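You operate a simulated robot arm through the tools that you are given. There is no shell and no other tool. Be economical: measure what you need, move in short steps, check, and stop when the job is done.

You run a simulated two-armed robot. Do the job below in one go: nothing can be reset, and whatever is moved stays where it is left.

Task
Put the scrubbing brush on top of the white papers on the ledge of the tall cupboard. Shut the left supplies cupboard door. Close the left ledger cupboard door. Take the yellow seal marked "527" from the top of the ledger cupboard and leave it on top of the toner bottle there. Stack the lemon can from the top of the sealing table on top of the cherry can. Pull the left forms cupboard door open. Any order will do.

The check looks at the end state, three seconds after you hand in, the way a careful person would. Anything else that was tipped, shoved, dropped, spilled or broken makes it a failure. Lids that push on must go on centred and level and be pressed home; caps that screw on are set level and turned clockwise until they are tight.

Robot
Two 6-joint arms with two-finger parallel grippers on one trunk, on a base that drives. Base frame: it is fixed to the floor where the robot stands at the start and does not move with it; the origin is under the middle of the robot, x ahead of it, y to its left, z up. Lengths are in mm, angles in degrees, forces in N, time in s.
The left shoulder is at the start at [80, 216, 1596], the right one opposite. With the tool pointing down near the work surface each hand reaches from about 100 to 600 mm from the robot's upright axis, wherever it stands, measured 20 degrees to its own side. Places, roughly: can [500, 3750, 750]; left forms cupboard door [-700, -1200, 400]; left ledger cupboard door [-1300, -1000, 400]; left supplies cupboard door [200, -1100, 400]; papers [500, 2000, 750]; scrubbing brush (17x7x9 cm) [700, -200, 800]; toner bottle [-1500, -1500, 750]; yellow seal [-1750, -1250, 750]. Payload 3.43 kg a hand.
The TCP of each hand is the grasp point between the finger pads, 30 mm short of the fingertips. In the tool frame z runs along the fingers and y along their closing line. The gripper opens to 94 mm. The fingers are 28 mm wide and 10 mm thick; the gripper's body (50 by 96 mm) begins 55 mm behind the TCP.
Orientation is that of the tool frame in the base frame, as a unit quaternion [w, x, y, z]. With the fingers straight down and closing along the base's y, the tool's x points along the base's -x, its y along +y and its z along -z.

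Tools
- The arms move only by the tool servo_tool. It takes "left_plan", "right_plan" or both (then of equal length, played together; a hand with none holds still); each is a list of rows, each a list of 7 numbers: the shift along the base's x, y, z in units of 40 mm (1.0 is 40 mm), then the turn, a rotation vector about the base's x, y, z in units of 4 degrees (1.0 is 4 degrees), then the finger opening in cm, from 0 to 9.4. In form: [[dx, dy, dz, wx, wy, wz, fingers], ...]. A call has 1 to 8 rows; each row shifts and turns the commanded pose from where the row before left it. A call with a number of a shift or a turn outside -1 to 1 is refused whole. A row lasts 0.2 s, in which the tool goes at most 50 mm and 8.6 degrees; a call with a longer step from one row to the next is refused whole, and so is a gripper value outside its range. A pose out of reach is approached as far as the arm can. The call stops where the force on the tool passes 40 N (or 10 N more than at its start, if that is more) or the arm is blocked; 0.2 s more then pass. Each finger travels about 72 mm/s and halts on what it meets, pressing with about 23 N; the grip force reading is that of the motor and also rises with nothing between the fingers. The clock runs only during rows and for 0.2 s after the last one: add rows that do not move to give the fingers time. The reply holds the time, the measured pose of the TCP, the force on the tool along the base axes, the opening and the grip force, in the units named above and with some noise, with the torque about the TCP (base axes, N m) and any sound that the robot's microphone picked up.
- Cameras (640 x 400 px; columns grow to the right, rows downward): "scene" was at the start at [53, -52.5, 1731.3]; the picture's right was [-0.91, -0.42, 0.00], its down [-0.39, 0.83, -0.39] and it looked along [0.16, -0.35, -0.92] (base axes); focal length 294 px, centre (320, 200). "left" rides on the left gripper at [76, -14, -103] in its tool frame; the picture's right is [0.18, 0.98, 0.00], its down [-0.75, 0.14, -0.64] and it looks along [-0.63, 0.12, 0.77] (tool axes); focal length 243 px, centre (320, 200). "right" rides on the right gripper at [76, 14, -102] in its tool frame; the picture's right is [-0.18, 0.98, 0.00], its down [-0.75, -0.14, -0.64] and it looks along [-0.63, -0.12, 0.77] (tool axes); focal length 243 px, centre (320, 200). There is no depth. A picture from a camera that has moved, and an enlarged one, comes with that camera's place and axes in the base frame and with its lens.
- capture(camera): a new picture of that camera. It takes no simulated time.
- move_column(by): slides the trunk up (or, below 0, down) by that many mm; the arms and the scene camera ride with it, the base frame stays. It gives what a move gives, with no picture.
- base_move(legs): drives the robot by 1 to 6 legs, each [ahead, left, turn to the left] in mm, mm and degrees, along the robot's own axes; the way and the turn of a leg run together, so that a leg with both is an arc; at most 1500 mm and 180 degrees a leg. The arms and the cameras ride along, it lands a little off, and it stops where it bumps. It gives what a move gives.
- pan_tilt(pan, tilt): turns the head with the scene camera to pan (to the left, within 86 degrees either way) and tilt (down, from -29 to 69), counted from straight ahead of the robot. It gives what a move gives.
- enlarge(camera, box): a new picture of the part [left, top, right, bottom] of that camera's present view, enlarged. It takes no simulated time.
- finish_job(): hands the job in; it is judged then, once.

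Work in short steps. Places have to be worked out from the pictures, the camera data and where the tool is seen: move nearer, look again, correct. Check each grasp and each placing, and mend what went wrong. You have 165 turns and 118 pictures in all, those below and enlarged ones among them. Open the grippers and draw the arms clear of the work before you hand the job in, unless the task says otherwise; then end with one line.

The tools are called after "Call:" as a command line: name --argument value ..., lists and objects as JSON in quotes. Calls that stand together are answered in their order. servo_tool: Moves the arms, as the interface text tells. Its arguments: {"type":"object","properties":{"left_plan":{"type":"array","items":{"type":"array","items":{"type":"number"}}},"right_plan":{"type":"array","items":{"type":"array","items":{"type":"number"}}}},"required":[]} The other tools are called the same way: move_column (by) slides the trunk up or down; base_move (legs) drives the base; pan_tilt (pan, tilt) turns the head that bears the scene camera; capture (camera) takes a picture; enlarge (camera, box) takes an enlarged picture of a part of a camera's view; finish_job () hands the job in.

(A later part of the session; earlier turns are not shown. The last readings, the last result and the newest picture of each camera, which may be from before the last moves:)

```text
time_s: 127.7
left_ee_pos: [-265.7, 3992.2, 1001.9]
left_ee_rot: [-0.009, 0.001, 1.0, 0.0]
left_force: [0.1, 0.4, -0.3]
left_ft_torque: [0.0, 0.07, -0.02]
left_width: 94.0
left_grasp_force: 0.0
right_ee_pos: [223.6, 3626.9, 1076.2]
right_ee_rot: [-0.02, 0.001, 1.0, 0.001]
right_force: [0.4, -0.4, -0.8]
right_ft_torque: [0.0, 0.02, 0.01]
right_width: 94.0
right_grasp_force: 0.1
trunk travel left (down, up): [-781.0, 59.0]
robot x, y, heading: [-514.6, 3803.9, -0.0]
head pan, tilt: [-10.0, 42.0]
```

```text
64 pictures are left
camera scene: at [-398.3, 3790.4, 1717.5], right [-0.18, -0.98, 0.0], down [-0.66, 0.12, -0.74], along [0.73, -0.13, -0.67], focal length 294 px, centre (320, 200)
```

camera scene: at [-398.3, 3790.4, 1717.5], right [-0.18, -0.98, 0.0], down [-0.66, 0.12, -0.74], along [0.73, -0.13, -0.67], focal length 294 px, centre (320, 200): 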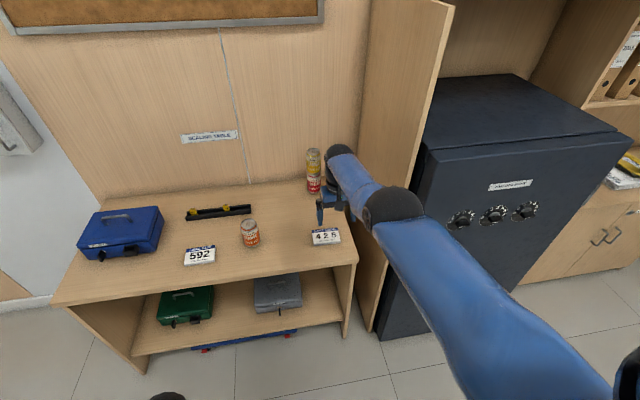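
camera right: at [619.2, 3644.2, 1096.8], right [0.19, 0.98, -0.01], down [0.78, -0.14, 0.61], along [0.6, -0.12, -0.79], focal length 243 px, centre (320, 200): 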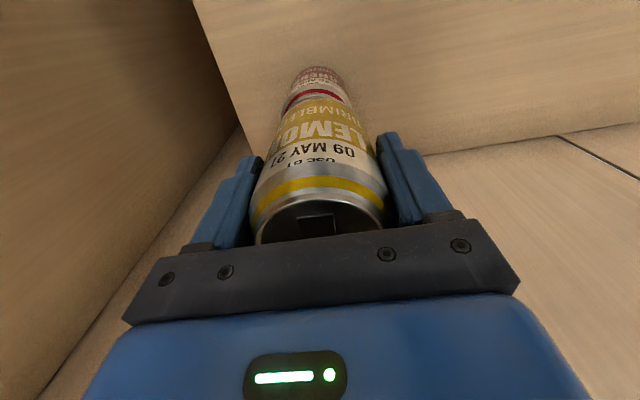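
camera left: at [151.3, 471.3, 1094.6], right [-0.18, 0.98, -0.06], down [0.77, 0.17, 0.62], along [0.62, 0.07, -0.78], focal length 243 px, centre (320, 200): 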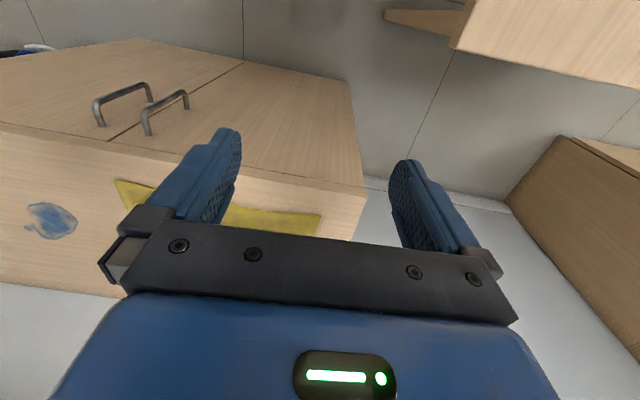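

Stack verified. Retract the right hand, then drive back around the desk facing south.

Call:
servo_tool --right_plan '[[-1, 0, -0.6, 0, 0, 0, 9.4], [-1, 0, -0.6, 0, 0, 0, 9.4], [-1, 0, -0.5, 0, 0, 0, 9.4], [-1, 0, -0.3, 0, 0, 0, 9.4], [-1, 0, 0, 0, 0, 0, 9.4], [-1, 0, 0, 0, 0, 0, 9.4], [-1, 0, 0, 0, 0, 0, 9.4]]'

Call:
base_move --legs '[[0, 0, -90], [0, -1380, 0], [1500, 0, 0], [1500, 0, 0], [700, 0, 0]]'

Call:
pan_tilt --pan 20 --tilt 28

Call:
capture --camera "scene"

```text
time_s: 129.3
left_ee_pos: [-267.3, 3992.8, 1002.0]
left_ee_rot: [-0.008, 0.001, 1.0, 0.0]
left_force: [0.4, -0.3, 0.7]
left_ft_torque: [-0.02, 0.0, -0.01]
left_width: 93.9
left_grasp_force: 0.0
right_ee_pos: [151.6, 3642.5, 911.5]
right_ee_rot: [-0.02, 0.001, 1.0, 0.0]
right_force: [-0.2, 0.6, 0.0]
right_ft_torque: [0.02, 0.0, -0.01]
right_width: 93.9
right_grasp_force: 0.0
right hand out of reach, approached as far as the arm can: row 1, 2, 3, 4, 5, 6, 7
trunk travel left (down, up): [-781.0, 59.0]
robot x, y, heading: [-512.5, 3803.5, -0.2]
head pan, tilt: [-10.0, 42.0]
```

```text
time_s: 157.1
left_ee_pos: [-1777.8, -52.1, 1003.6]
left_ee_rot: [-0.004, 0.718, 0.697, 0.005]
left_force: [0.1, 0.1, 0.0]
left_ft_torque: [-0.01, -0.02, -0.01]
left_width: 93.9
left_grasp_force: 0.1
right_ee_pos: [-2140.6, -463.3, 912.7]
right_ee_rot: [-0.013, 0.717, 0.697, 0.014]
right_force: [-0.3, 0.8, 0.8]
right_ft_torque: [-0.03, -0.01, 0.03]
right_width: 94.0
right_grasp_force: 0.1
trunk travel left (down, up): [-781.0, 59.0]
robot x, y, heading: [-1961.1, 195.9, -91.9]
head pan, tilt: [-10.0, 42.0]
```

```text
time_s: 158.0
left_ee_pos: [-1777.8, -53.4, 1003.3]
left_ee_rot: [-0.006, 0.718, 0.696, 0.005]
left_force: [0.1, 0.7, 0.0]
left_ft_torque: [0.01, -0.03, 0.01]
left_width: 93.9
left_grasp_force: 0.1
right_ee_pos: [-2139.2, -464.8, 911.9]
right_ee_rot: [-0.013, 0.717, 0.697, 0.014]
right_force: [-0.7, 0.3, 0.0]
right_ft_torque: [0.0, 0.0, 0.0]
right_width: 94.1
right_grasp_force: 0.1
trunk travel left (down, up): [-781.0, 59.0]
robot x, y, heading: [-1958.6, 190.2, -91.7]
head pan, tilt: [20.0, 28.0]
```

```text
63 pictures are left
camera scene: at [-1932.0, 78.0, 1739.2], right [-0.95, -0.31, 0.0], down [-0.15, 0.45, -0.88], along [0.28, -0.84, -0.47], focal length 294 px, centre (320, 200)
```

scene: 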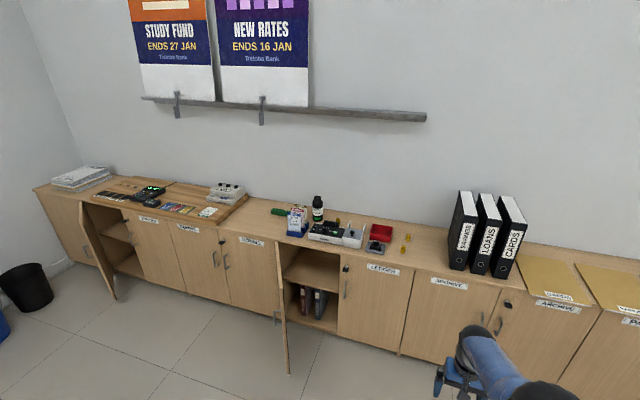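

I see: supplies left door open, ledger left door open, forms doors closed. Zoom in on the ledger top and door labels.

Call:
enlarge --camera "scene" --box '[260, 180, 440, 292]'

Call:
enlarge --camera "scene" --box '[60, 180, 360, 370]'

```text
3.56 times, centred on (350, 236) of scene
camera zoom: at [-1932.0, 78.0, 1739.2], right [-0.95, -0.31, 0.0], down [-0.15, 0.45, -0.88], along [0.28, -0.84, -0.47], focal length 1047 px, centre (213, 72)
```

zoom: 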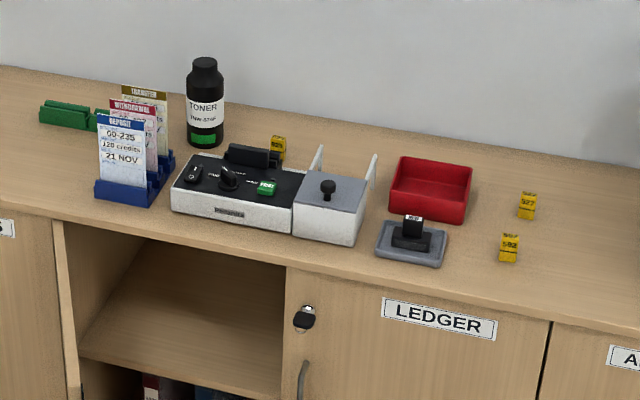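

```text
2.11 times, centred on (210, 275) of scene
camera zoom: at [-1932.0, 78.0, 1739.2], right [-0.95, -0.31, 0.0], down [-0.15, 0.45, -0.88], along [0.28, -0.84, -0.47], focal length 620 px, centre (552, 42)
```

zoom: 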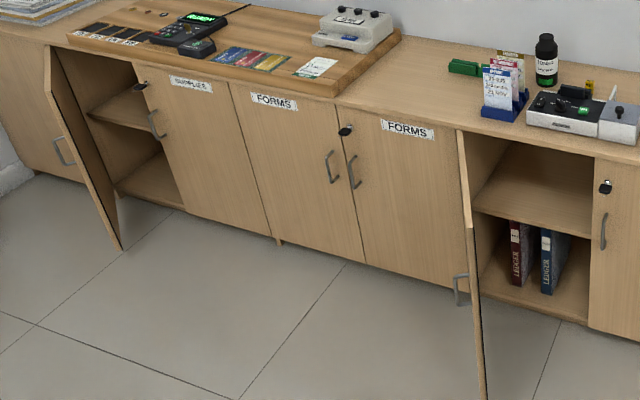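

Door of the ledger cupboard: hinge ≈[-1272,-1124], open ~60°, free edge ≈[-1460,-810]. I retract the right hand, close its fingers, and drive to stand in front, east of the door's free edge.

Call:
servo_tool --right_plan '[[0, 0, -1, 0, 0, 0, 9.4], [0, 0, -1, 0, 0, 0, 9.4], [0, 1, 0, 0, 0, 0, 9.4], [0, 1, 0, 0, 0, 0, 9.4], [0, 1, 0, 0, 0, 0, 9.4], [0, 1, 0, 0, 0, 0, 9.4], [0, 1, 0, 0, 0, 0, 5], [0, 1, 0, 0, 0, 0, 0]]'

Call:
base_move --legs '[[0, 700, 1.7], [500, 0, 0]]'

Call:
pan_tilt --pan -15 --tilt 45

Call:
capture --camera "scene"

```text
time_s: 159.8
left_ee_pos: [-1777.9, -52.6, 1001.6]
left_ee_rot: [-0.005, 0.717, 0.697, 0.005]
left_force: [0.2, -0.2, 0.9]
left_ft_torque: [-0.01, -0.01, -0.04]
left_width: 94.0
left_grasp_force: 0.1
right_ee_pos: [-2125.9, -321.8, 736.6]
right_ee_rot: [-0.014, 0.717, 0.697, 0.014]
right_force: [-0.3, -0.8, -0.5]
right_ft_torque: [-0.01, -0.02, -0.02]
right_width: 11.9
right_grasp_force: 0.2
right hand out of reach, approached as far as the arm can: row 1, 2, 3, 4, 5, 6, 7, 8
trunk travel left (down, up): [-781.0, 59.0]
robot x, y, heading: [-1959.4, 194.6, -91.6]
head pan, tilt: [20.0, 28.0]
```

```text
time_s: 166.2
left_ee_pos: [-1083.9, -558.1, 1003.5]
left_ee_rot: [-0.005, 0.716, 0.698, 0.006]
left_force: [0.7, 0.9, 0.2]
left_ft_torque: [-0.01, 0.01, -0.02]
left_width: 93.8
left_grasp_force: 0.0
right_ee_pos: [-1432.7, -821.2, 734.1]
right_ee_rot: [-0.019, 0.716, 0.698, 0.018]
right_force: [-16.8, 27.4, -8.6]
right_ft_torque: [0.24, 0.05, -0.33]
right_width: 0.0
right_grasp_force: 23.3
trunk travel left (down, up): [-781.0, 59.0]
robot x, y, heading: [-1259.5, -314.9, -91.5]
head pan, tilt: [20.0, 28.0]
```

```text
time_s: 167.2
left_ee_pos: [-1082.8, -559.0, 1002.6]
left_ee_rot: [-0.006, 0.716, 0.698, 0.006]
left_force: [0.6, 0.1, 0.4]
left_ft_torque: [0.01, 0.02, -0.02]
left_width: 94.0
left_grasp_force: 0.3
right_ee_pos: [-1432.4, -821.1, 732.8]
right_ee_rot: [-0.021, 0.716, 0.697, 0.019]
right_force: [-3.8, 5.8, -1.3]
right_ft_torque: [0.02, 0.0, -0.11]
right_width: 0.0
right_grasp_force: 23.3
trunk travel left (down, up): [-781.0, 59.0]
robot x, y, heading: [-1264.2, -311.6, -91.4]
head pan, tilt: [-15.0, 45.0]
```

```text
60 pictures are left
camera scene: at [-1289.3, -418.0, 1713.5], right [-0.96, 0.28, 0.0], down [0.2, 0.68, -0.71], along [-0.2, -0.68, -0.71], focal length 294 px, centre (320, 200)
```

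scene: 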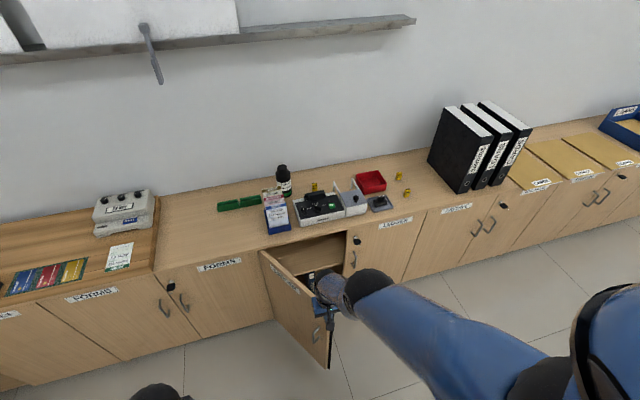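

The lowered hand touched the door near its free edge. I back up 200 mm, then re-measure the door.

Call:
base_move --legs '[[-200, 0, 1.4]]'

Call:
enlarge --camera "scene" --box '[200, 140, 440, 290]'

```text
time_s: 168.8
left_ee_pos: [-1073.6, -361.5, 1001.9]
left_ee_rot: [-0.006, 0.707, 0.707, 0.007]
left_force: [0.6, 0.2, -0.3]
left_ft_torque: [-0.01, 0.0, 0.01]
left_width: 94.2
left_grasp_force: 0.1
right_ee_pos: [-1415.8, -632.6, 730.9]
right_ee_rot: [-0.021, 0.707, 0.706, 0.019]
right_force: [0.1, -0.1, 0.4]
right_ft_torque: [0.03, 0.03, 0.03]
right_width: 0.1
right_grasp_force: 23.2
trunk travel left (down, up): [-781.0, 59.0]
robot x, y, heading: [-1260.2, -116.4, -89.8]
head pan, tilt: [-15.0, 45.0]
```

```text
2.67 times, centred on (320, 215) of scene
camera zoom: at [-1283.6, -228.7, 1713.0], right [-0.97, 0.26, 0.0], down [0.18, 0.69, -0.7], along [-0.18, -0.68, -0.71], focal length 785 px, centre (320, 160)
```

zoom: 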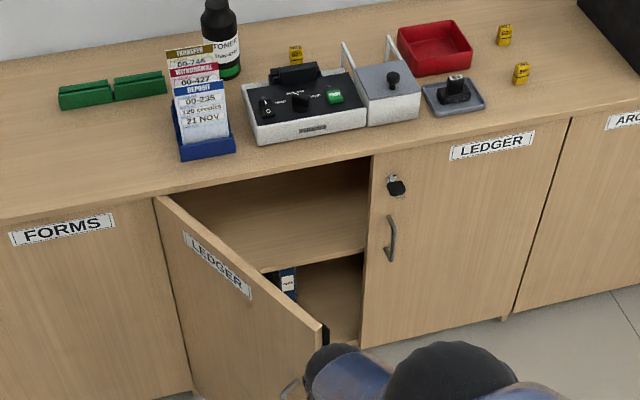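

Door: hinge [-1244,-1148], free edge [-1449,-828], ~57° open. I position the closed right hand on its outer (east) side.

Call:
base_move --legs '[[0, 95, 0], [265, 0, 0]]'

Call:
move_column --by -80

Call:
servo_tool --right_plan '[[-0.8, 0, 0, 0, 0, 0, 0], [-0.8, 0, 0, 0, 0, 0, 0], [-0.8, 0, 0, 0, 0, 0, 0], [-0.8, 0, 0, 0, 0, 0, 0], [-0.8, 0, 0, 0, 0, 0, 0]]'

Call:
capture --camera "scene"

```text
time_s: 171.4
left_ee_pos: [-977.2, -616.1, 1002.6]
left_ee_rot: [-0.006, 0.706, 0.708, 0.005]
left_force: [1.0, 0.1, -0.1]
left_ft_torque: [-0.02, 0.01, -0.04]
left_width: 93.9
left_grasp_force: 0.1
right_ee_pos: [-1319.1, -889.3, 735.0]
right_ee_rot: [-0.02, 0.707, 0.707, 0.018]
right_force: [-0.9, 0.3, -0.1]
right_ft_torque: [0.0, 0.0, 0.01]
right_width: 0.2
right_grasp_force: 23.5
trunk travel left (down, up): [-781.0, 59.0]
robot x, y, heading: [-1167.6, -380.2, -89.9]
head pan, tilt: [-15.0, 45.0]
```

```text
time_s: 172.6
left_ee_pos: [-979.0, -618.4, 922.4]
left_ee_rot: [-0.005, 0.707, 0.707, 0.005]
left_force: [-0.3, 0.0, -0.3]
left_ft_torque: [-0.01, 0.02, -0.01]
left_width: 93.9
left_grasp_force: 0.0
right_ee_pos: [-1319.6, -890.1, 653.3]
right_ee_rot: [-0.021, 0.706, 0.708, 0.018]
right_force: [0.0, -0.4, -0.3]
right_ft_torque: [0.01, 0.06, -0.02]
right_width: 0.2
right_grasp_force: 22.9
trunk travel left (down, up): [-701.0, 139.0]
robot x, y, heading: [-1166.9, -374.1, -90.0]
head pan, tilt: [-15.0, 45.0]
```

```text
time_s: 173.8
left_ee_pos: [-979.0, -618.3, 923.8]
left_ee_rot: [-0.005, 0.706, 0.708, 0.006]
left_force: [0.4, -0.1, 0.2]
left_ft_torque: [0.0, 0.0, -0.04]
left_width: 94.2
left_grasp_force: 0.0
right_ee_pos: [-1479.9, -887.0, 653.4]
right_ee_rot: [-0.021, 0.707, 0.707, 0.019]
right_force: [1.2, 0.7, 0.4]
right_ft_torque: [0.01, 0.01, -0.03]
right_width: 0.0
right_grasp_force: 22.7
trunk travel left (down, up): [-701.0, 139.0]
robot x, y, heading: [-1167.5, -375.6, -89.9]
head pan, tilt: [-15.0, 45.0]
```

```text
58 pictures are left
camera scene: at [-1189.7, -483.4, 1633.5], right [-0.97, 0.26, 0.0], down [0.18, 0.68, -0.71], along [-0.18, -0.68, -0.71], focal length 294 px, centre (320, 200)
```

scene: 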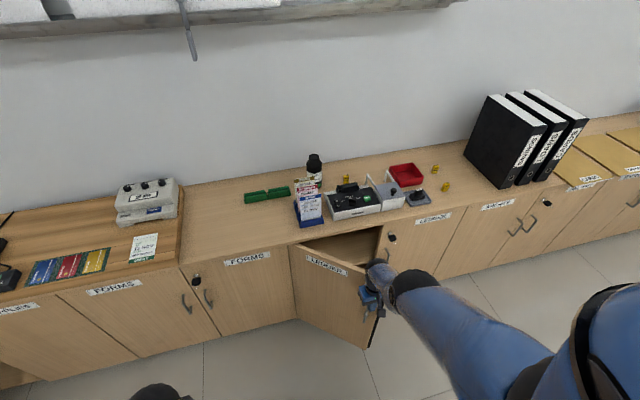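

The door follows lightly. Drive ahead 200 mm to push it nearly closed.

Call:
base_move --legs '[[200, 0, 0]]'

Call:
servo_tool --right_plan '[[-0.5, -0.3, 0, 0, 0, 0, 0], [-0.5, -0.3, 0, 0, 0, 0, 0], [0, -0.3, 0, 0, 0, 0, 0], [0, -0.3, 0, 0, 0, 0, 0]]'

Call:
enlarge --camera "scene" --box '[220, 180, 500, 355]'

```text
time_s: 175.4
left_ee_pos: [-976.6, -821.3, 923.1]
left_ee_rot: [-0.005, 0.706, 0.708, 0.005]
left_force: [-0.5, 0.1, 0.4]
left_ft_torque: [-0.02, -0.02, -0.04]
left_width: 93.8
left_grasp_force: 0.1
right_ee_pos: [-1478.1, -1090.0, 654.0]
right_ee_rot: [-0.02, 0.706, 0.708, 0.018]
right_force: [0.1, -0.4, -0.4]
right_ft_torque: [-0.01, 0.01, -0.04]
right_width: 0.1
right_grasp_force: 23.1
trunk travel left (down, up): [-701.0, 139.0]
robot x, y, heading: [-1167.1, -580.5, -89.8]
head pan, tilt: [-15.0, 45.0]
```

```text
time_s: 176.4
left_ee_pos: [-980.0, -820.4, 924.4]
left_ee_rot: [-0.003, 0.707, 0.707, 0.006]
left_force: [-1.1, 0.4, -0.2]
left_ft_torque: [0.0, -0.01, -0.02]
left_width: 94.0
left_grasp_force: 0.0
right_ee_pos: [-1508.4, -1103.0, 676.1]
right_ee_rot: [-0.022, 0.707, 0.707, 0.025]
right_force: [-3.3, 27.2, -13.5]
right_ft_torque: [-1.32, -0.11, 0.18]
right_width: 0.0
right_grasp_force: 23.7
right hand out of reach, approached as far as the arm can: row 1, 2, 3, 4
trunk travel left (down, up): [-701.0, 139.0]
robot x, y, heading: [-1166.0, -579.0, -90.1]
head pan, tilt: [-15.0, 45.0]
```

```text
2.29 times, centred on (360, 268) of scene
camera zoom: at [-1191.1, -683.7, 1633.4], right [-0.97, 0.26, 0.0], down [0.18, 0.68, -0.71], along [-0.18, -0.68, -0.71], focal length 673 px, centre (229, 46)
```

zoom: 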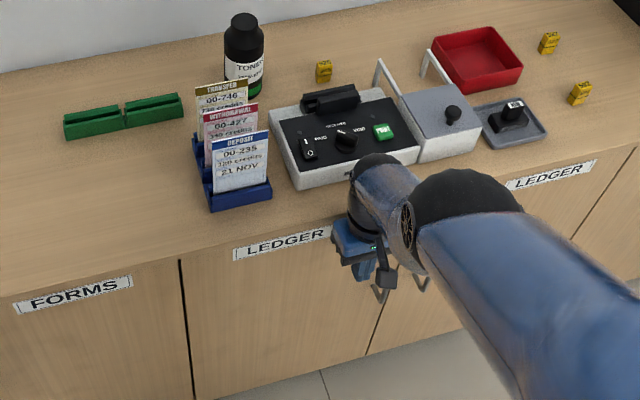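

The door looks closed or nearly. Pull the hand back and inspect.

Call:
servo_tool --right_plan '[[0, 0.8, 0, 0, 0, 0, 0], [0, 0.8, 0, 0, 0, 0, 0], [0, 0.8, 0, 0, 0, 0, 0], [0, 0.8, 0, 0, 0, 0, 0], [0, 0.8, 0, 0, 0, 0, 0]]'

Call:
enlarge --camera "scene" --box '[220, 200, 460, 350]'

Call:
capture --camera "right"

```text
time_s: 177.6
left_ee_pos: [-977.5, -821.9, 923.3]
left_ee_rot: [-0.005, 0.706, 0.708, 0.006]
left_force: [0.5, -0.5, -0.2]
left_ft_torque: [0.0, -0.02, 0.02]
left_width: 94.0
left_grasp_force: 0.0
right_ee_pos: [-1528.9, -1012.0, 606.4]
right_ee_rot: [-0.02, 0.706, 0.708, 0.018]
right_force: [-1.3, -0.8, 0.1]
right_ft_torque: [0.01, 0.0, 0.01]
right_width: 0.3
right_grasp_force: 23.3
right hand out of reach, approached as far as the arm can: row 1, 2, 3, 4, 5
trunk travel left (down, up): [-701.0, 139.0]
robot x, y, heading: [-1165.7, -580.6, -89.6]
head pan, tilt: [-15.0, 45.0]
```

```text
2.67 times, centred on (340, 275) of scene
camera zoom: at [-1188.4, -687.7, 1633.5], right [-0.97, 0.26, 0.0], down [0.18, 0.68, -0.71], along [-0.18, -0.68, -0.71], focal length 785 px, centre (267, 0)
```

zoom: 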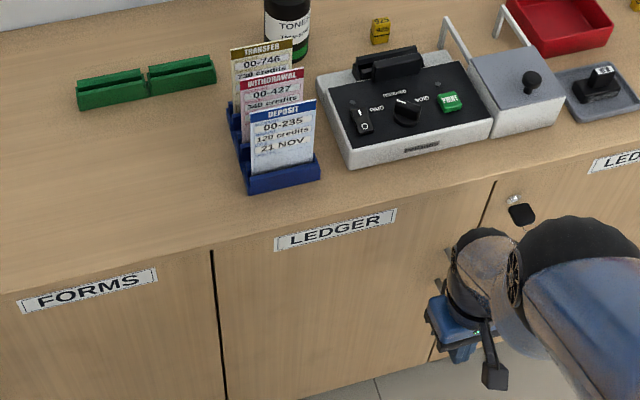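

```text
55 pictures are left
camera right: at [-1514.4, -940.4, 712.5], right [0.98, -0.18, -0.01], down [-0.14, -0.79, 0.6], along [-0.12, -0.59, -0.8], focal length 243 px, centre (320, 200)
```

right: 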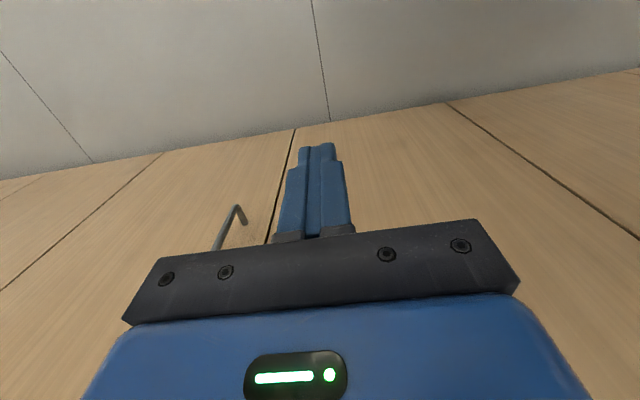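

The ledger door looks flush. Next read the numbers on the yellow seals.

Call:
enlarge --camera "scene" --box '[340, 190, 380, 215]'

Call:
enlarge --camera "scene" --box '[430, 175, 494, 215]'

```text
16.00 times, centred on (360, 202) of scene
camera zoom: at [-1188.4, -687.7, 1633.5], right [-0.97, 0.26, 0.0], down [0.18, 0.68, -0.71], along [-0.18, -0.68, -0.71], focal length 4711 px, centre (-320, 160)
```

zoom: 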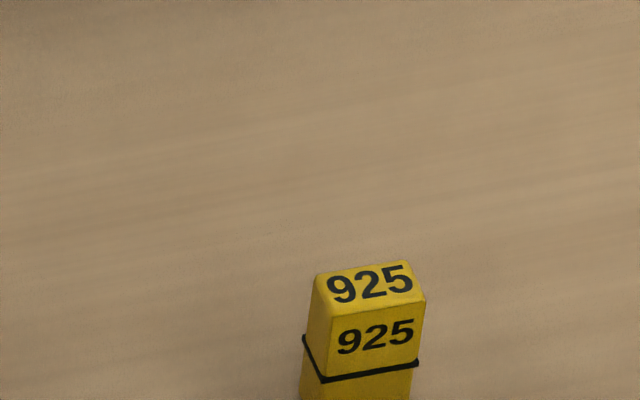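

```text
10.00 times, centred on (462, 195) of scene
camera zoom: at [-1188.4, -687.7, 1633.5], right [-0.97, 0.26, 0.0], down [0.18, 0.68, -0.71], along [-0.18, -0.68, -0.71], focal length 2944 px, centre (-1100, 250)
```

zoom: 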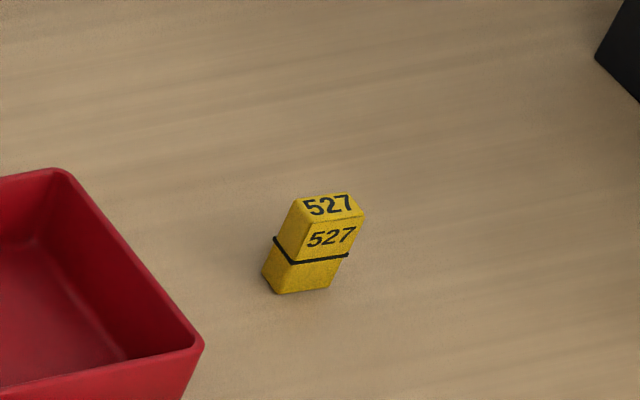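

Seal 527 is the rear one at ≈[-1966,-1350], base z≈764; toner axis ≈[-1412,-1420], top ≈917. Back off, raise the trunk, and move over to the seal.

Call:
base_move --legs '[[-250, 0, 0]]'

Call:
move_column --by 130

Call:
servo_tool --right_plan '[[1, -1, 0.5, 0, 0, 0, 3], [1, -0.5, 0.8, 0, 0, 0, 6], [1, -0.5, 0.8, 0, 0, 0, 6], [1, 0, 1, 0, 0, 0, 6], [0.6, 0, 1, 0, 0, 0, 6], [0, 0, 1, 0, 0, 0, 6]]'

Call:
base_move --legs '[[0, -620, 0], [250, 0, 0]]'

```text
time_s: 179.5
left_ee_pos: [-978.1, -564.1, 921.9]
left_ee_rot: [-0.006, 0.707, 0.707, 0.006]
left_force: [-0.2, 0.5, -0.8]
left_ft_torque: [-0.01, -0.01, -0.01]
left_width: 94.2
left_grasp_force: 0.1
right_ee_pos: [-1529.6, -751.2, 605.5]
right_ee_rot: [-0.021, 0.707, 0.707, 0.019]
right_force: [-0.5, -1.1, 0.1]
right_ft_torque: [-0.02, -0.01, 0.01]
right_width: 0.0
right_grasp_force: 22.9
trunk travel left (down, up): [-701.0, 139.0]
robot x, y, heading: [-1168.2, -319.6, -89.9]
head pan, tilt: [-15.0, 45.0]
```

```text
time_s: 181.0
left_ee_pos: [-978.8, -562.6, 1052.7]
left_ee_rot: [-0.006, 0.708, 0.707, 0.005]
left_force: [0.8, -0.2, 0.0]
left_ft_torque: [-0.02, -0.01, -0.01]
left_width: 94.0
left_grasp_force: 0.0
right_ee_pos: [-1529.5, -749.8, 738.1]
right_ee_rot: [-0.022, 0.707, 0.707, 0.017]
right_force: [-0.3, 0.0, 0.1]
right_ft_torque: [0.02, -0.01, 0.0]
right_width: 0.0
right_grasp_force: 23.3
trunk travel left (down, up): [-831.0, 9.0]
robot x, y, heading: [-1165.2, -320.0, -90.1]
head pan, tilt: [-15.0, 45.0]
```

```text
refused: row 1 steps farther than a row can; nothing moved
```

```text
time_s: 186.0
left_ee_pos: [-1626.2, -800.3, 1054.3]
left_ee_rot: [-0.004, 0.719, 0.695, 0.005]
left_force: [-0.6, -0.1, 1.4]
left_ft_torque: [0.01, 0.03, -0.02]
left_width: 93.8
left_grasp_force: 0.0
right_ee_pos: [-2184.0, -970.1, 738.6]
right_ee_rot: [-0.018, 0.719, 0.695, 0.017]
right_force: [0.0, -0.8, 0.4]
right_ft_torque: [0.04, 0.0, 0.0]
right_width: 0.0
right_grasp_force: 23.1
trunk travel left (down, up): [-831.0, 9.0]
robot x, y, heading: [-1803.5, -554.4, -92.2]
head pan, tilt: [-15.0, 45.0]
```

The servo call was refused (step too long); the hand is still safely in front of the counter. Raise it and shift it inward.

Call:
servo_tool --right_plan '[[0.4, 0, 1, 0, 0, 0, 3], [0.4, 0, 1, 0, 0, 0, 6], [0.6, 0, 1, 0, 0, 0, 6], [0.6, 0, 0.9, 0, 0, 0, 6], [1, 0, 0, 0, 0, 0, 6], [1, 0, 0, 0, 0, 0, 6], [0.8, 0, 0, 0, 0, 0, 6]]'

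Call:
base_move --legs '[[0, 0, 2.2]]'

Call:
capture --camera "right"

```text
time_s: 187.6
left_ee_pos: [-1625.8, -804.7, 1053.3]
left_ee_rot: [-0.006, 0.719, 0.695, 0.007]
left_force: [-0.1, -0.6, 0.0]
left_ft_torque: [-0.02, 0.01, 0.03]
left_width: 94.1
left_grasp_force: 0.1
right_ee_pos: [-2022.7, -1062.2, 779.1]
right_ee_rot: [-0.021, 0.719, 0.694, 0.019]
right_force: [1.0, 0.8, 0.4]
right_ft_torque: [0.0, 0.01, 0.01]
right_width: 60.2
right_grasp_force: 0.2
right hand out of reach, approached as far as the arm can: row 1, 2, 3, 4, 5, 6
trunk travel left (down, up): [-831.0, 9.0]
robot x, y, heading: [-1805.6, -551.9, -91.9]
head pan, tilt: [-15.0, 45.0]
```

```text
time_s: 188.4
left_ee_pos: [-1618.1, -797.0, 1052.6]
left_ee_rot: [-0.004, 0.706, 0.708, 0.006]
left_force: [0.1, 0.5, 0.3]
left_ft_torque: [0.01, 0.02, -0.01]
left_width: 93.9
left_grasp_force: 0.1
right_ee_pos: [-2002.7, -1070.9, 780.4]
right_ee_rot: [-0.02, 0.706, 0.708, 0.019]
right_force: [1.0, 0.4, -0.1]
right_ft_torque: [0.01, -0.05, 0.0]
right_width: 60.0
right_grasp_force: 0.0
trunk travel left (down, up): [-831.0, 9.0]
robot x, y, heading: [-1806.7, -559.4, -90.0]
head pan, tilt: [-15.0, 45.0]
```

```text
52 pictures are left
camera right: at [-1989.0, -999.7, 885.8], right [0.98, -0.18, -0.01], down [-0.14, -0.79, 0.6], along [-0.12, -0.59, -0.8], focal length 243 px, centre (320, 200)
```

right: 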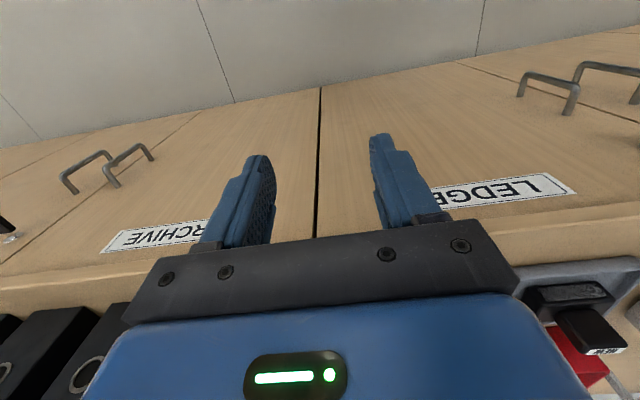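

The hand must be extended to get higher. Back the base off 170 mm, extend and raise, then lower the trunk somewhat.

Call:
base_move --legs '[[-170, 0, 0]]'

Call:
servo_tool --right_plan '[[0.2, -0.7, 0.6, 0, 0, 0, 6], [0.2, -0.7, 0.6, 0, 0, 0, 6], [0.2, -0.7, 0.6, 0, 0, 0, 6], [0, -0.5, 0.6, 0, 0, 0, 6], [0, 0, 0.6, 0, 0, 0, 6], [0, 0, 0.6, 0, 0, 0, 6], [0, 0, 0, 0, 0, 0, 6]]'

Call:
move_column --by -60

```text
time_s: 189.8
left_ee_pos: [-1618.0, -638.0, 1051.6]
left_ee_rot: [-0.007, 0.707, 0.707, 0.006]
left_force: [0.3, -0.2, -0.1]
left_ft_torque: [0.01, -0.02, -0.03]
left_width: 94.0
left_grasp_force: 0.1
right_ee_pos: [-2005.9, -909.3, 778.9]
right_ee_rot: [-0.022, 0.706, 0.708, 0.02]
right_force: [0.3, -0.3, 0.7]
right_ft_torque: [0.01, -0.01, 0.0]
right_width: 60.0
right_grasp_force: 0.1
trunk travel left (down, up): [-831.0, 9.0]
robot x, y, heading: [-1808.0, -390.2, -90.2]
head pan, tilt: [-15.0, 45.0]
```

```text
time_s: 191.4
left_ee_pos: [-1618.0, -633.7, 1051.8]
left_ee_rot: [-0.006, 0.707, 0.707, 0.005]
left_force: [-0.5, -0.5, 0.2]
left_ft_torque: [0.0, 0.03, 0.0]
left_width: 93.9
left_grasp_force: 0.1
right_ee_pos: [-1984.1, -1000.9, 930.8]
right_ee_rot: [-0.021, 0.707, 0.707, 0.018]
right_force: [-0.2, 0.0, -0.9]
right_ft_torque: [-0.02, -0.01, 0.01]
right_width: 59.9
right_grasp_force: 0.1
right hand out of reach, approached as far as the arm can: row 3
trunk travel left (down, up): [-831.0, 9.0]
robot x, y, heading: [-1807.8, -393.4, -89.9]
head pan, tilt: [-15.0, 45.0]
```

```text
time_s: 192.4
left_ee_pos: [-1617.6, -633.9, 991.2]
left_ee_rot: [-0.005, 0.707, 0.707, 0.005]
left_force: [-0.5, -0.9, 0.6]
left_ft_torque: [0.01, -0.03, 0.01]
left_width: 93.8
left_grasp_force: 0.0
right_ee_pos: [-1985.6, -1000.5, 871.5]
right_ee_rot: [-0.022, 0.706, 0.707, 0.018]
right_force: [0.2, -0.7, 0.7]
right_ft_torque: [0.01, 0.02, -0.02]
right_width: 60.0
right_grasp_force: 0.0
trunk travel left (down, up): [-771.0, 69.0]
robot x, y, heading: [-1807.5, -391.5, -90.1]
head pan, tilt: [-15.0, 45.0]
```

Hand at z≈871, clear. Drive ahead 300 mm so the hand nears the seal.

Call:
base_move --legs '[[300, 0, 0]]'

Call:
capture --camera "right"

```text
time_s: 194.4
left_ee_pos: [-1616.9, -929.8, 993.3]
left_ee_rot: [-0.006, 0.707, 0.707, 0.005]
left_force: [1.3, 0.2, 0.0]
left_ft_torque: [0.01, 0.01, -0.01]
left_width: 93.8
left_grasp_force: 0.0
right_ee_pos: [-1984.6, -1295.5, 871.7]
right_ee_rot: [-0.021, 0.706, 0.707, 0.018]
right_force: [0.2, -0.1, 0.4]
right_ft_torque: [0.01, 0.01, 0.0]
right_width: 60.1
right_grasp_force: 0.0
trunk travel left (down, up): [-771.0, 69.0]
robot x, y, heading: [-1806.2, -686.9, -90.0]
head pan, tilt: [-15.0, 45.0]
```

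```text
51 pictures are left
camera right: at [-1969.1, -1225.1, 978.6], right [0.98, -0.18, -0.01], down [-0.14, -0.79, 0.6], along [-0.12, -0.59, -0.8], focal length 243 px, centre (320, 200)
```

right: 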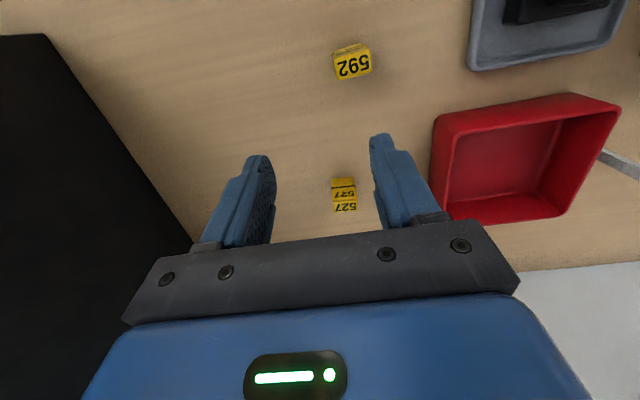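

Seal 527 at ≈[-1974,-1366]. Drive 75 mm closer, adjust laterally, and recheck.

Call:
base_move --legs '[[72, 0, 0]]'

Call:
servo_tool --right_plan '[[0.25, 0, -0.3, 0, 0, 0, 6]]'

Call:
capture --camera "right"

Call:
pan_tilt --pan -15 --tilt 50

Call:
capture --camera "scene"

```text
time_s: 195.5
left_ee_pos: [-1618.0, -993.7, 995.0]
left_ee_rot: [-0.003, 0.707, 0.707, 0.003]
left_force: [-0.6, 0.6, -1.0]
left_ft_torque: [-0.04, 0.0, 0.02]
left_width: 94.2
left_grasp_force: 0.0
right_ee_pos: [-1983.9, -1362.5, 875.7]
right_ee_rot: [-0.018, 0.707, 0.707, 0.017]
right_force: [-0.4, 0.2, 0.7]
right_ft_torque: [-0.06, -0.03, 0.02]
right_width: 60.1
right_grasp_force: 0.2
trunk travel left (down, up): [-771.0, 69.0]
robot x, y, heading: [-1802.2, -758.7, -89.9]
head pan, tilt: [-15.0, 45.0]
```

```text
time_s: 195.9
left_ee_pos: [-1618.9, -1003.8, 992.6]
left_ee_rot: [-0.007, 0.707, 0.707, 0.007]
left_force: [0.4, -0.9, 0.0]
left_ft_torque: [-0.02, 0.0, 0.01]
left_width: 93.8
left_grasp_force: 0.0
right_ee_pos: [-1974.6, -1371.8, 857.0]
right_ee_rot: [-0.023, 0.707, 0.707, 0.02]
right_force: [0.4, -0.4, -0.4]
right_ft_torque: [0.01, 0.01, -0.02]
right_width: 60.1
right_grasp_force: 0.1
trunk travel left (down, up): [-771.0, 69.0]
robot x, y, heading: [-1805.1, -759.2, -90.0]
head pan, tilt: [-15.0, 45.0]
```

```text
50 pictures are left
camera right: at [-1959.4, -1301.3, 963.0], right [0.98, -0.18, -0.01], down [-0.14, -0.79, 0.6], along [-0.12, -0.58, -0.8], focal length 243 px, centre (320, 200)
```

right: 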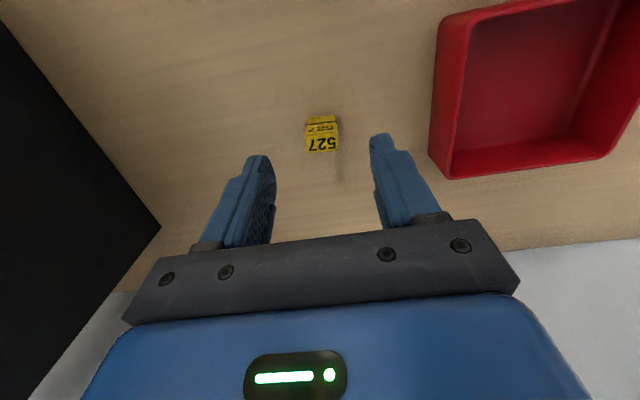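

```text
time_s: 196.5
left_ee_pos: [-1618.4, -1003.5, 992.8]
left_ee_rot: [-0.006, 0.707, 0.707, 0.007]
left_force: [0.1, 0.5, 1.1]
left_ft_torque: [0.0, -0.01, 0.0]
left_width: 93.6
left_grasp_force: 0.0
right_ee_pos: [-1973.6, -1370.8, 856.9]
right_ee_rot: [-0.023, 0.707, 0.706, 0.019]
right_force: [0.3, -0.5, -0.5]
right_ft_torque: [0.01, 0.0, 0.03]
right_width: 59.9
right_grasp_force: 0.1
trunk travel left (down, up): [-771.0, 69.0]
robot x, y, heading: [-1804.3, -758.8, -90.1]
head pan, tilt: [-15.0, 50.0]
```

```text
49 pictures are left
camera scene: at [-1827.2, -865.2, 1696.4], right [-0.97, 0.26, 0.0], down [0.2, 0.74, -0.64], along [-0.17, -0.62, -0.77], focal length 294 px, centre (320, 200)
```

scene: 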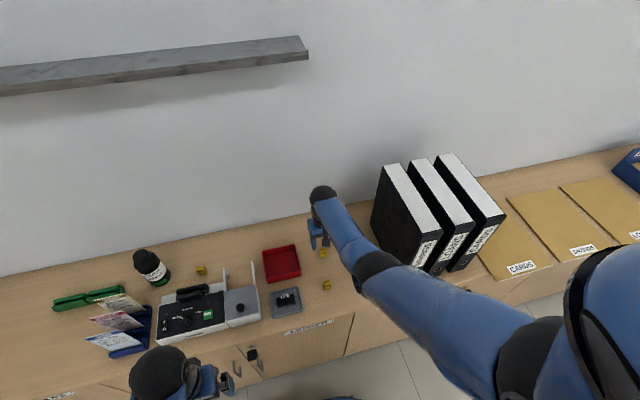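

Aligned. Lower to TCP z≈802 and close.

Call:
servo_tool --right_plan '[[0, 0.05, -0.6, 0, 0, 0, 6], [0.05, 0, -0.5, 0, 0, 0, 6], [0, 0, -0.25, 0, 0, 0, 6], [0, 0, 0, 0, 0, 0, 2], [0, 0, 0, 0, 0, 0, 0], [0, 0, 0, 0, 0, 0, 0]]'

Call:
capture --camera "right"

```text
time_s: 197.9
left_ee_pos: [-1617.8, -1001.1, 992.6]
left_ee_rot: [-0.006, 0.707, 0.707, 0.007]
left_force: [0.2, -0.3, -0.3]
left_ft_torque: [0.05, 0.0, 0.0]
left_width: 94.2
left_grasp_force: 0.1
right_ee_pos: [-1971.6, -1360.6, 809.6]
right_ee_rot: [-0.021, 0.706, 0.707, 0.019]
right_force: [-0.4, 0.1, 0.8]
right_ft_torque: [-0.01, 0.01, 0.01]
right_width: 23.3
right_grasp_force: 23.2
right hand out of reach, approached as far as the arm can: row 2
trunk travel left (down, up): [-771.0, 69.0]
robot x, y, heading: [-1805.2, -761.4, -90.4]
head pan, tilt: [-15.0, 50.0]
```

```text
48 pictures are left
camera right: at [-1956.7, -1290.3, 916.6], right [0.98, -0.18, -0.01], down [-0.14, -0.79, 0.6], along [-0.12, -0.59, -0.8], focal length 243 px, centre (320, 200)
```

right: 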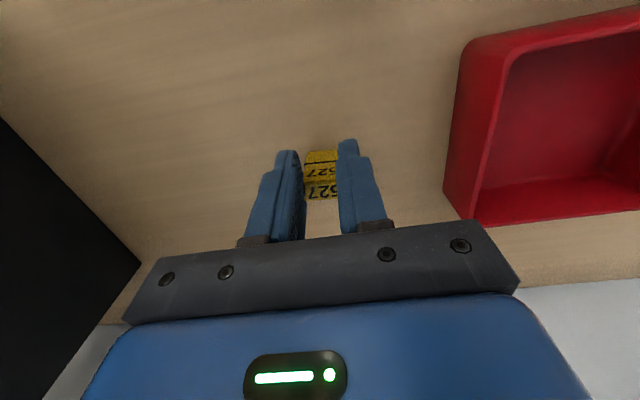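

Gripped, but 10 mm short in y due to reach. Regrip: open, edge the base 10 mm ahead, close again.

Call:
servo_tool --right_plan '[[0, 0, 0, 0, 0, 0, 6], [0, 0, 0, 0, 0, 0, 6], [0, 0, 0, 0, 0, 0, 6]]'

Call:
base_move --legs '[[12, 0, 0]]'

Call:
servo_tool --right_plan '[[0, 0, -0.12, 0, 0, 0, 6], [0, 0, 0, 0, 0, 0, 2], [0, 0, 0, 0, 0, 0, 0], [0, 0, 0, 0, 0, 0, 0]]'

Call:
enlarge --camera "right" --box '[220, 100, 420, 225]'

```text
time_s: 198.7
left_ee_pos: [-1617.9, -1000.9, 993.4]
left_ee_rot: [-0.006, 0.707, 0.708, 0.006]
left_force: [-0.3, -0.1, -0.7]
left_ft_torque: [0.05, 0.06, 0.01]
left_width: 93.8
left_grasp_force: 0.1
right_ee_pos: [-1973.2, -1360.4, 810.4]
right_ee_rot: [-0.021, 0.707, 0.707, 0.02]
right_force: [-0.3, 0.4, -0.7]
right_ft_torque: [0.0, 0.03, 0.01]
right_width: 59.8
right_grasp_force: 0.0
trunk travel left (down, up): [-771.0, 69.0]
robot x, y, heading: [-1800.7, -757.3, -90.0]
head pan, tilt: [-15.0, 50.0]
```

```text
time_s: 199.5
left_ee_pos: [-1618.8, -1012.8, 993.2]
left_ee_rot: [-0.005, 0.708, 0.707, 0.005]
left_force: [0.1, 1.3, -1.3]
left_ft_torque: [-0.02, 0.0, 0.0]
left_width: 93.9
left_grasp_force: 0.0
right_ee_pos: [-1972.5, -1370.5, 812.2]
right_ee_rot: [-0.021, 0.707, 0.707, 0.017]
right_force: [-0.1, 0.3, 0.6]
right_ft_torque: [0.0, -0.01, 0.04]
right_width: 60.2
right_grasp_force: 0.0
trunk travel left (down, up): [-771.0, 69.0]
robot x, y, heading: [-1803.4, -772.0, -89.7]
head pan, tilt: [-15.0, 50.0]
```

```text
time_s: 200.5
left_ee_pos: [-1618.3, -1014.1, 992.7]
left_ee_rot: [-0.006, 0.707, 0.707, 0.006]
left_force: [0.2, -1.0, -0.4]
left_ft_torque: [0.03, -0.02, 0.0]
left_width: 94.0
left_grasp_force: 0.0
right_ee_pos: [-1971.5, -1370.6, 806.5]
right_ee_rot: [-0.021, 0.707, 0.707, 0.02]
right_force: [0.0, -0.2, -0.1]
right_ft_torque: [-0.02, -0.03, 0.0]
right_width: 23.8
right_grasp_force: 22.7
trunk travel left (down, up): [-771.0, 69.0]
robot x, y, heading: [-1804.4, -772.8, -90.1]
head pan, tilt: [-15.0, 50.0]
```

```text
3.20 times, centred on (320, 162) of right
camera zoom: at [-1956.7, -1301.1, 913.4], right [0.98, -0.18, -0.01], down [-0.14, -0.79, 0.6], along [-0.12, -0.59, -0.8], focal length 776 px, centre (320, 320)
```

zoom: 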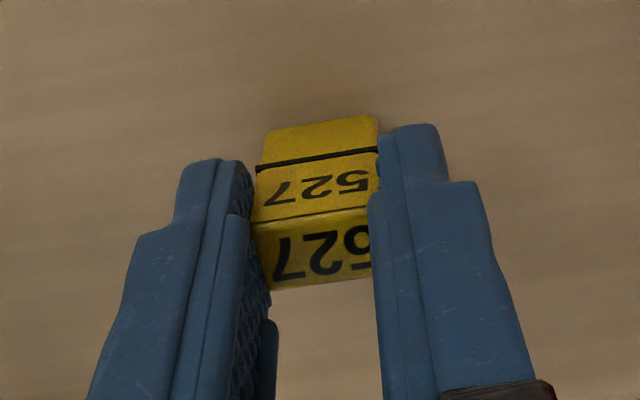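

Good grip. Lift: trunk up 65 mm, then the hand up ~110 mm.

Call:
move_column --by 65

Call:
servo_tool --right_plan '[[0, 0, 0.7, 0, 0, 0, 0], [0, 0, 0.7, 0, 0, 0, 0], [0, 0, 0.7, 0, 0, 0, 0], [0, 0, 0.7, 0, 0, 0, 0]]'

Call:
base_move --legs '[[-230, 0, 0], [0, 560, 0]]'

Call:
capture --camera "right"

Call:
capture --camera "scene"

```text
time_s: 201.5
left_ee_pos: [-1619.2, -1014.5, 1058.4]
left_ee_rot: [-0.007, 0.707, 0.707, 0.006]
left_force: [-0.6, 0.3, -0.1]
left_ft_torque: [-0.01, 0.0, 0.01]
left_width: 94.1
left_grasp_force: 0.2
right_ee_pos: [-1971.5, -1371.3, 872.8]
right_ee_rot: [-0.022, 0.707, 0.707, 0.018]
right_force: [-0.2, -0.4, -0.1]
right_ft_torque: [-0.02, 0.0, -0.01]
right_width: 23.7
right_grasp_force: 22.6
trunk travel left (down, up): [-836.0, 4.0]
robot x, y, heading: [-1803.1, -770.4, -90.3]
head pan, tilt: [-15.0, 50.0]
```

```text
time_s: 202.5
left_ee_pos: [-1617.7, -1013.6, 1058.4]
left_ee_rot: [-0.007, 0.707, 0.707, 0.006]
left_force: [-0.1, 0.5, -0.7]
left_ft_torque: [-0.01, -0.02, 0.03]
left_width: 93.8
left_grasp_force: 0.1
right_ee_pos: [-1971.1, -1371.6, 985.1]
right_ee_rot: [-0.022, 0.707, 0.707, 0.019]
right_force: [0.5, 0.2, -1.2]
right_ft_torque: [0.02, 0.04, -0.01]
right_width: 23.6
right_grasp_force: 22.8
trunk travel left (down, up): [-836.0, 4.0]
robot x, y, heading: [-1806.1, -772.5, -90.2]
head pan, tilt: [-15.0, 50.0]
```

```text
time_s: 207.1
left_ee_pos: [-1056.9, -785.7, 1058.5]
left_ee_rot: [-0.005, 0.707, 0.707, 0.007]
left_force: [-0.4, 0.5, 0.7]
left_ft_torque: [-0.01, 0.04, -0.02]
left_width: 94.2
left_grasp_force: 0.0
right_ee_pos: [-1410.3, -1143.5, 984.6]
right_ee_rot: [-0.021, 0.707, 0.707, 0.021]
right_force: [0.1, 0.1, -0.8]
right_ft_torque: [0.0, 0.0, -0.03]
right_width: 23.8
right_grasp_force: 22.9
trunk travel left (down, up): [-836.0, 4.0]
robot x, y, heading: [-1242.4, -542.4, -89.7]
head pan, tilt: [-15.0, 50.0]
```

```text
46 pictures are left
camera right: at [-1395.1, -1073.5, 1091.8], right [0.98, -0.18, -0.01], down [-0.14, -0.79, 0.6], along [-0.12, -0.59, -0.8], focal length 243 px, centre (320, 200)
```

right: 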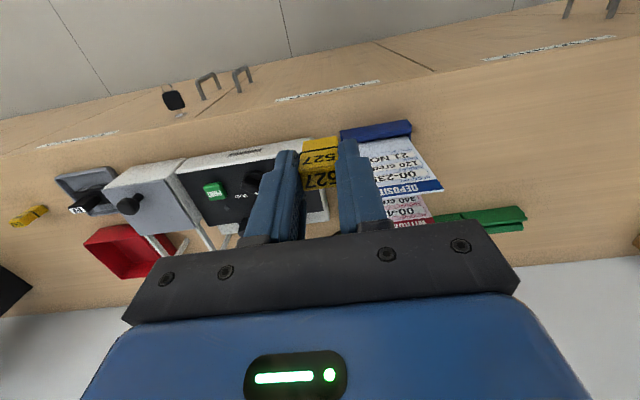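

```text
45 pictures are left
camera scene: at [-1267.8, -647.3, 1761.5], right [-0.97, 0.26, 0.0], down [0.2, 0.74, -0.64], along [-0.16, -0.62, -0.77], focal length 294 px, centre (320, 200)
```

scene: 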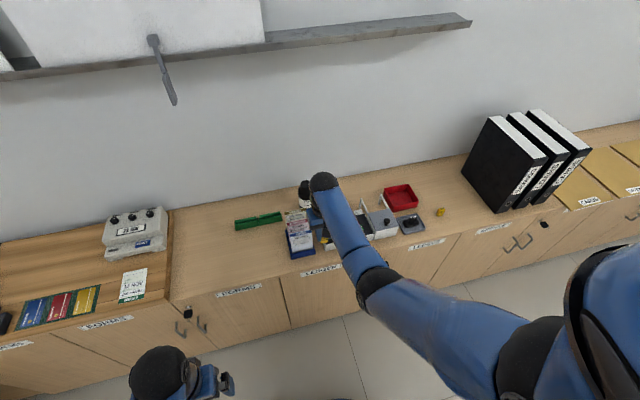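

Zoom on the toner to locate its cap centre.

Call:
enlarge --camera "scene" --box '[270, 160, 350, 210]'

```text
8.00 times, centred on (310, 185) of scene
camera zoom: at [-1267.8, -647.3, 1761.5], right [-0.97, 0.26, 0.0], down [0.2, 0.74, -0.64], along [-0.16, -0.62, -0.77], focal length 2355 px, centre (400, 320)
```

zoom: 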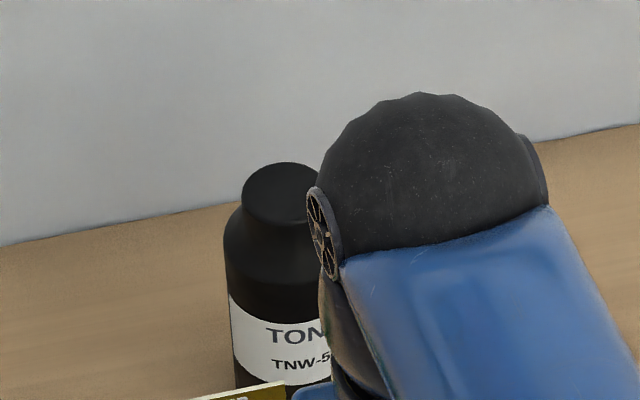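

Cap top centre ≈[-1413,-1437,904]. Raise the hand 40, lower trunk 40 and drive ahead.

Call:
servo_tool --right_plan '[[0, 0, 0.5, 0, 0, 0, 0], [0, 0, 0.5, 0, 0, 0, 0]]'

Call:
move_column --by -40

Call:
base_move --legs '[[225, 0, 0]]'

Call:
capture --camera "right"

Call:
enlarge --camera "scene" --box '[250, 140, 410, 240]'

```text
time_s: 207.7
left_ee_pos: [-1056.8, -784.3, 1058.9]
left_ee_rot: [-0.005, 0.706, 0.708, 0.007]
left_force: [0.2, -0.4, 0.2]
left_ft_torque: [0.0, -0.04, 0.02]
left_width: 94.2
left_grasp_force: 0.2
right_ee_pos: [-1408.7, -1142.7, 1026.1]
right_ee_rot: [-0.021, 0.706, 0.707, 0.02]
right_force: [-0.4, -0.1, 0.3]
right_ft_torque: [0.02, 0.02, -0.02]
right_width: 23.5
right_grasp_force: 22.8
trunk travel left (down, up): [-836.0, 4.0]
robot x, y, heading: [-1239.6, -542.3, -89.7]
head pan, tilt: [-15.0, 50.0]
```

```text
time_s: 208.5
left_ee_pos: [-1056.7, -786.1, 1017.8]
left_ee_rot: [-0.006, 0.707, 0.707, 0.006]
left_force: [0.0, -0.6, 0.0]
left_ft_torque: [0.02, 0.0, -0.03]
left_width: 94.0
left_grasp_force: 0.0
right_ee_pos: [-1409.2, -1143.4, 985.8]
right_ee_rot: [-0.021, 0.707, 0.707, 0.019]
right_force: [-1.6, 0.5, -0.1]
right_ft_torque: [-0.02, 0.0, 0.0]
right_width: 23.6
right_grasp_force: 23.5
trunk travel left (down, up): [-796.0, 44.0]
robot x, y, heading: [-1244.6, -543.5, -89.9]
head pan, tilt: [-15.0, 50.0]
```

```text
time_s: 210.2
left_ee_pos: [-1054.5, -1009.2, 1017.4]
left_ee_rot: [-0.004, 0.705, 0.709, 0.005]
left_force: [0.6, 0.2, -0.1]
left_ft_torque: [-0.01, -0.01, 0.0]
left_width: 94.2
left_grasp_force: 0.1
right_ee_pos: [-1406.1, -1368.9, 987.7]
right_ee_rot: [-0.02, 0.705, 0.709, 0.017]
right_force: [-0.1, -0.7, 0.4]
right_ft_torque: [-0.01, -0.03, -0.01]
right_width: 23.5
right_grasp_force: 22.8
trunk travel left (down, up): [-796.0, 44.0]
robot x, y, heading: [-1241.7, -768.7, -89.7]
head pan, tilt: [-15.0, 50.0]
```

```text
43 pictures are left
camera right: at [-1391.7, -1297.9, 1094.0], right [0.98, -0.18, -0.01], down [-0.14, -0.79, 0.6], along [-0.12, -0.59, -0.8], focal length 243 px, centre (320, 200)
```

right: 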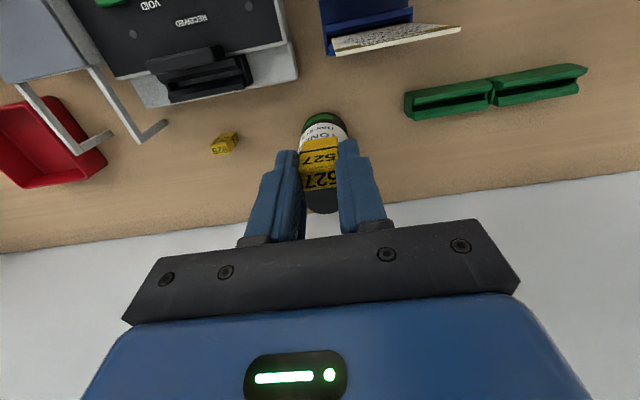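

```text
4.00 times, centred on (330, 190) of scene
camera zoom: at [-1263.6, -869.4, 1722.1], right [-0.97, 0.25, 0.0], down [0.19, 0.74, -0.65], along [-0.16, -0.62, -0.76], focal length 1178 px, centre (280, 240)
```

zoom: 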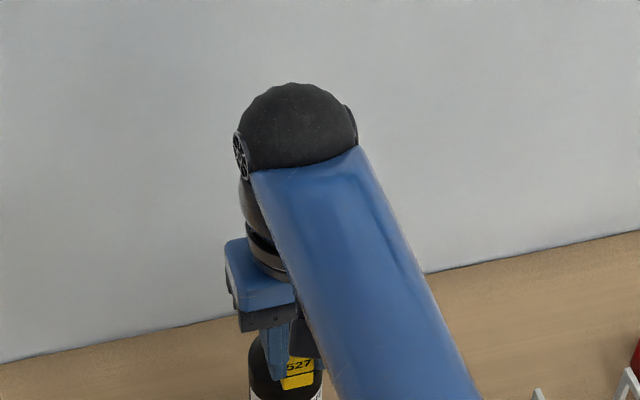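

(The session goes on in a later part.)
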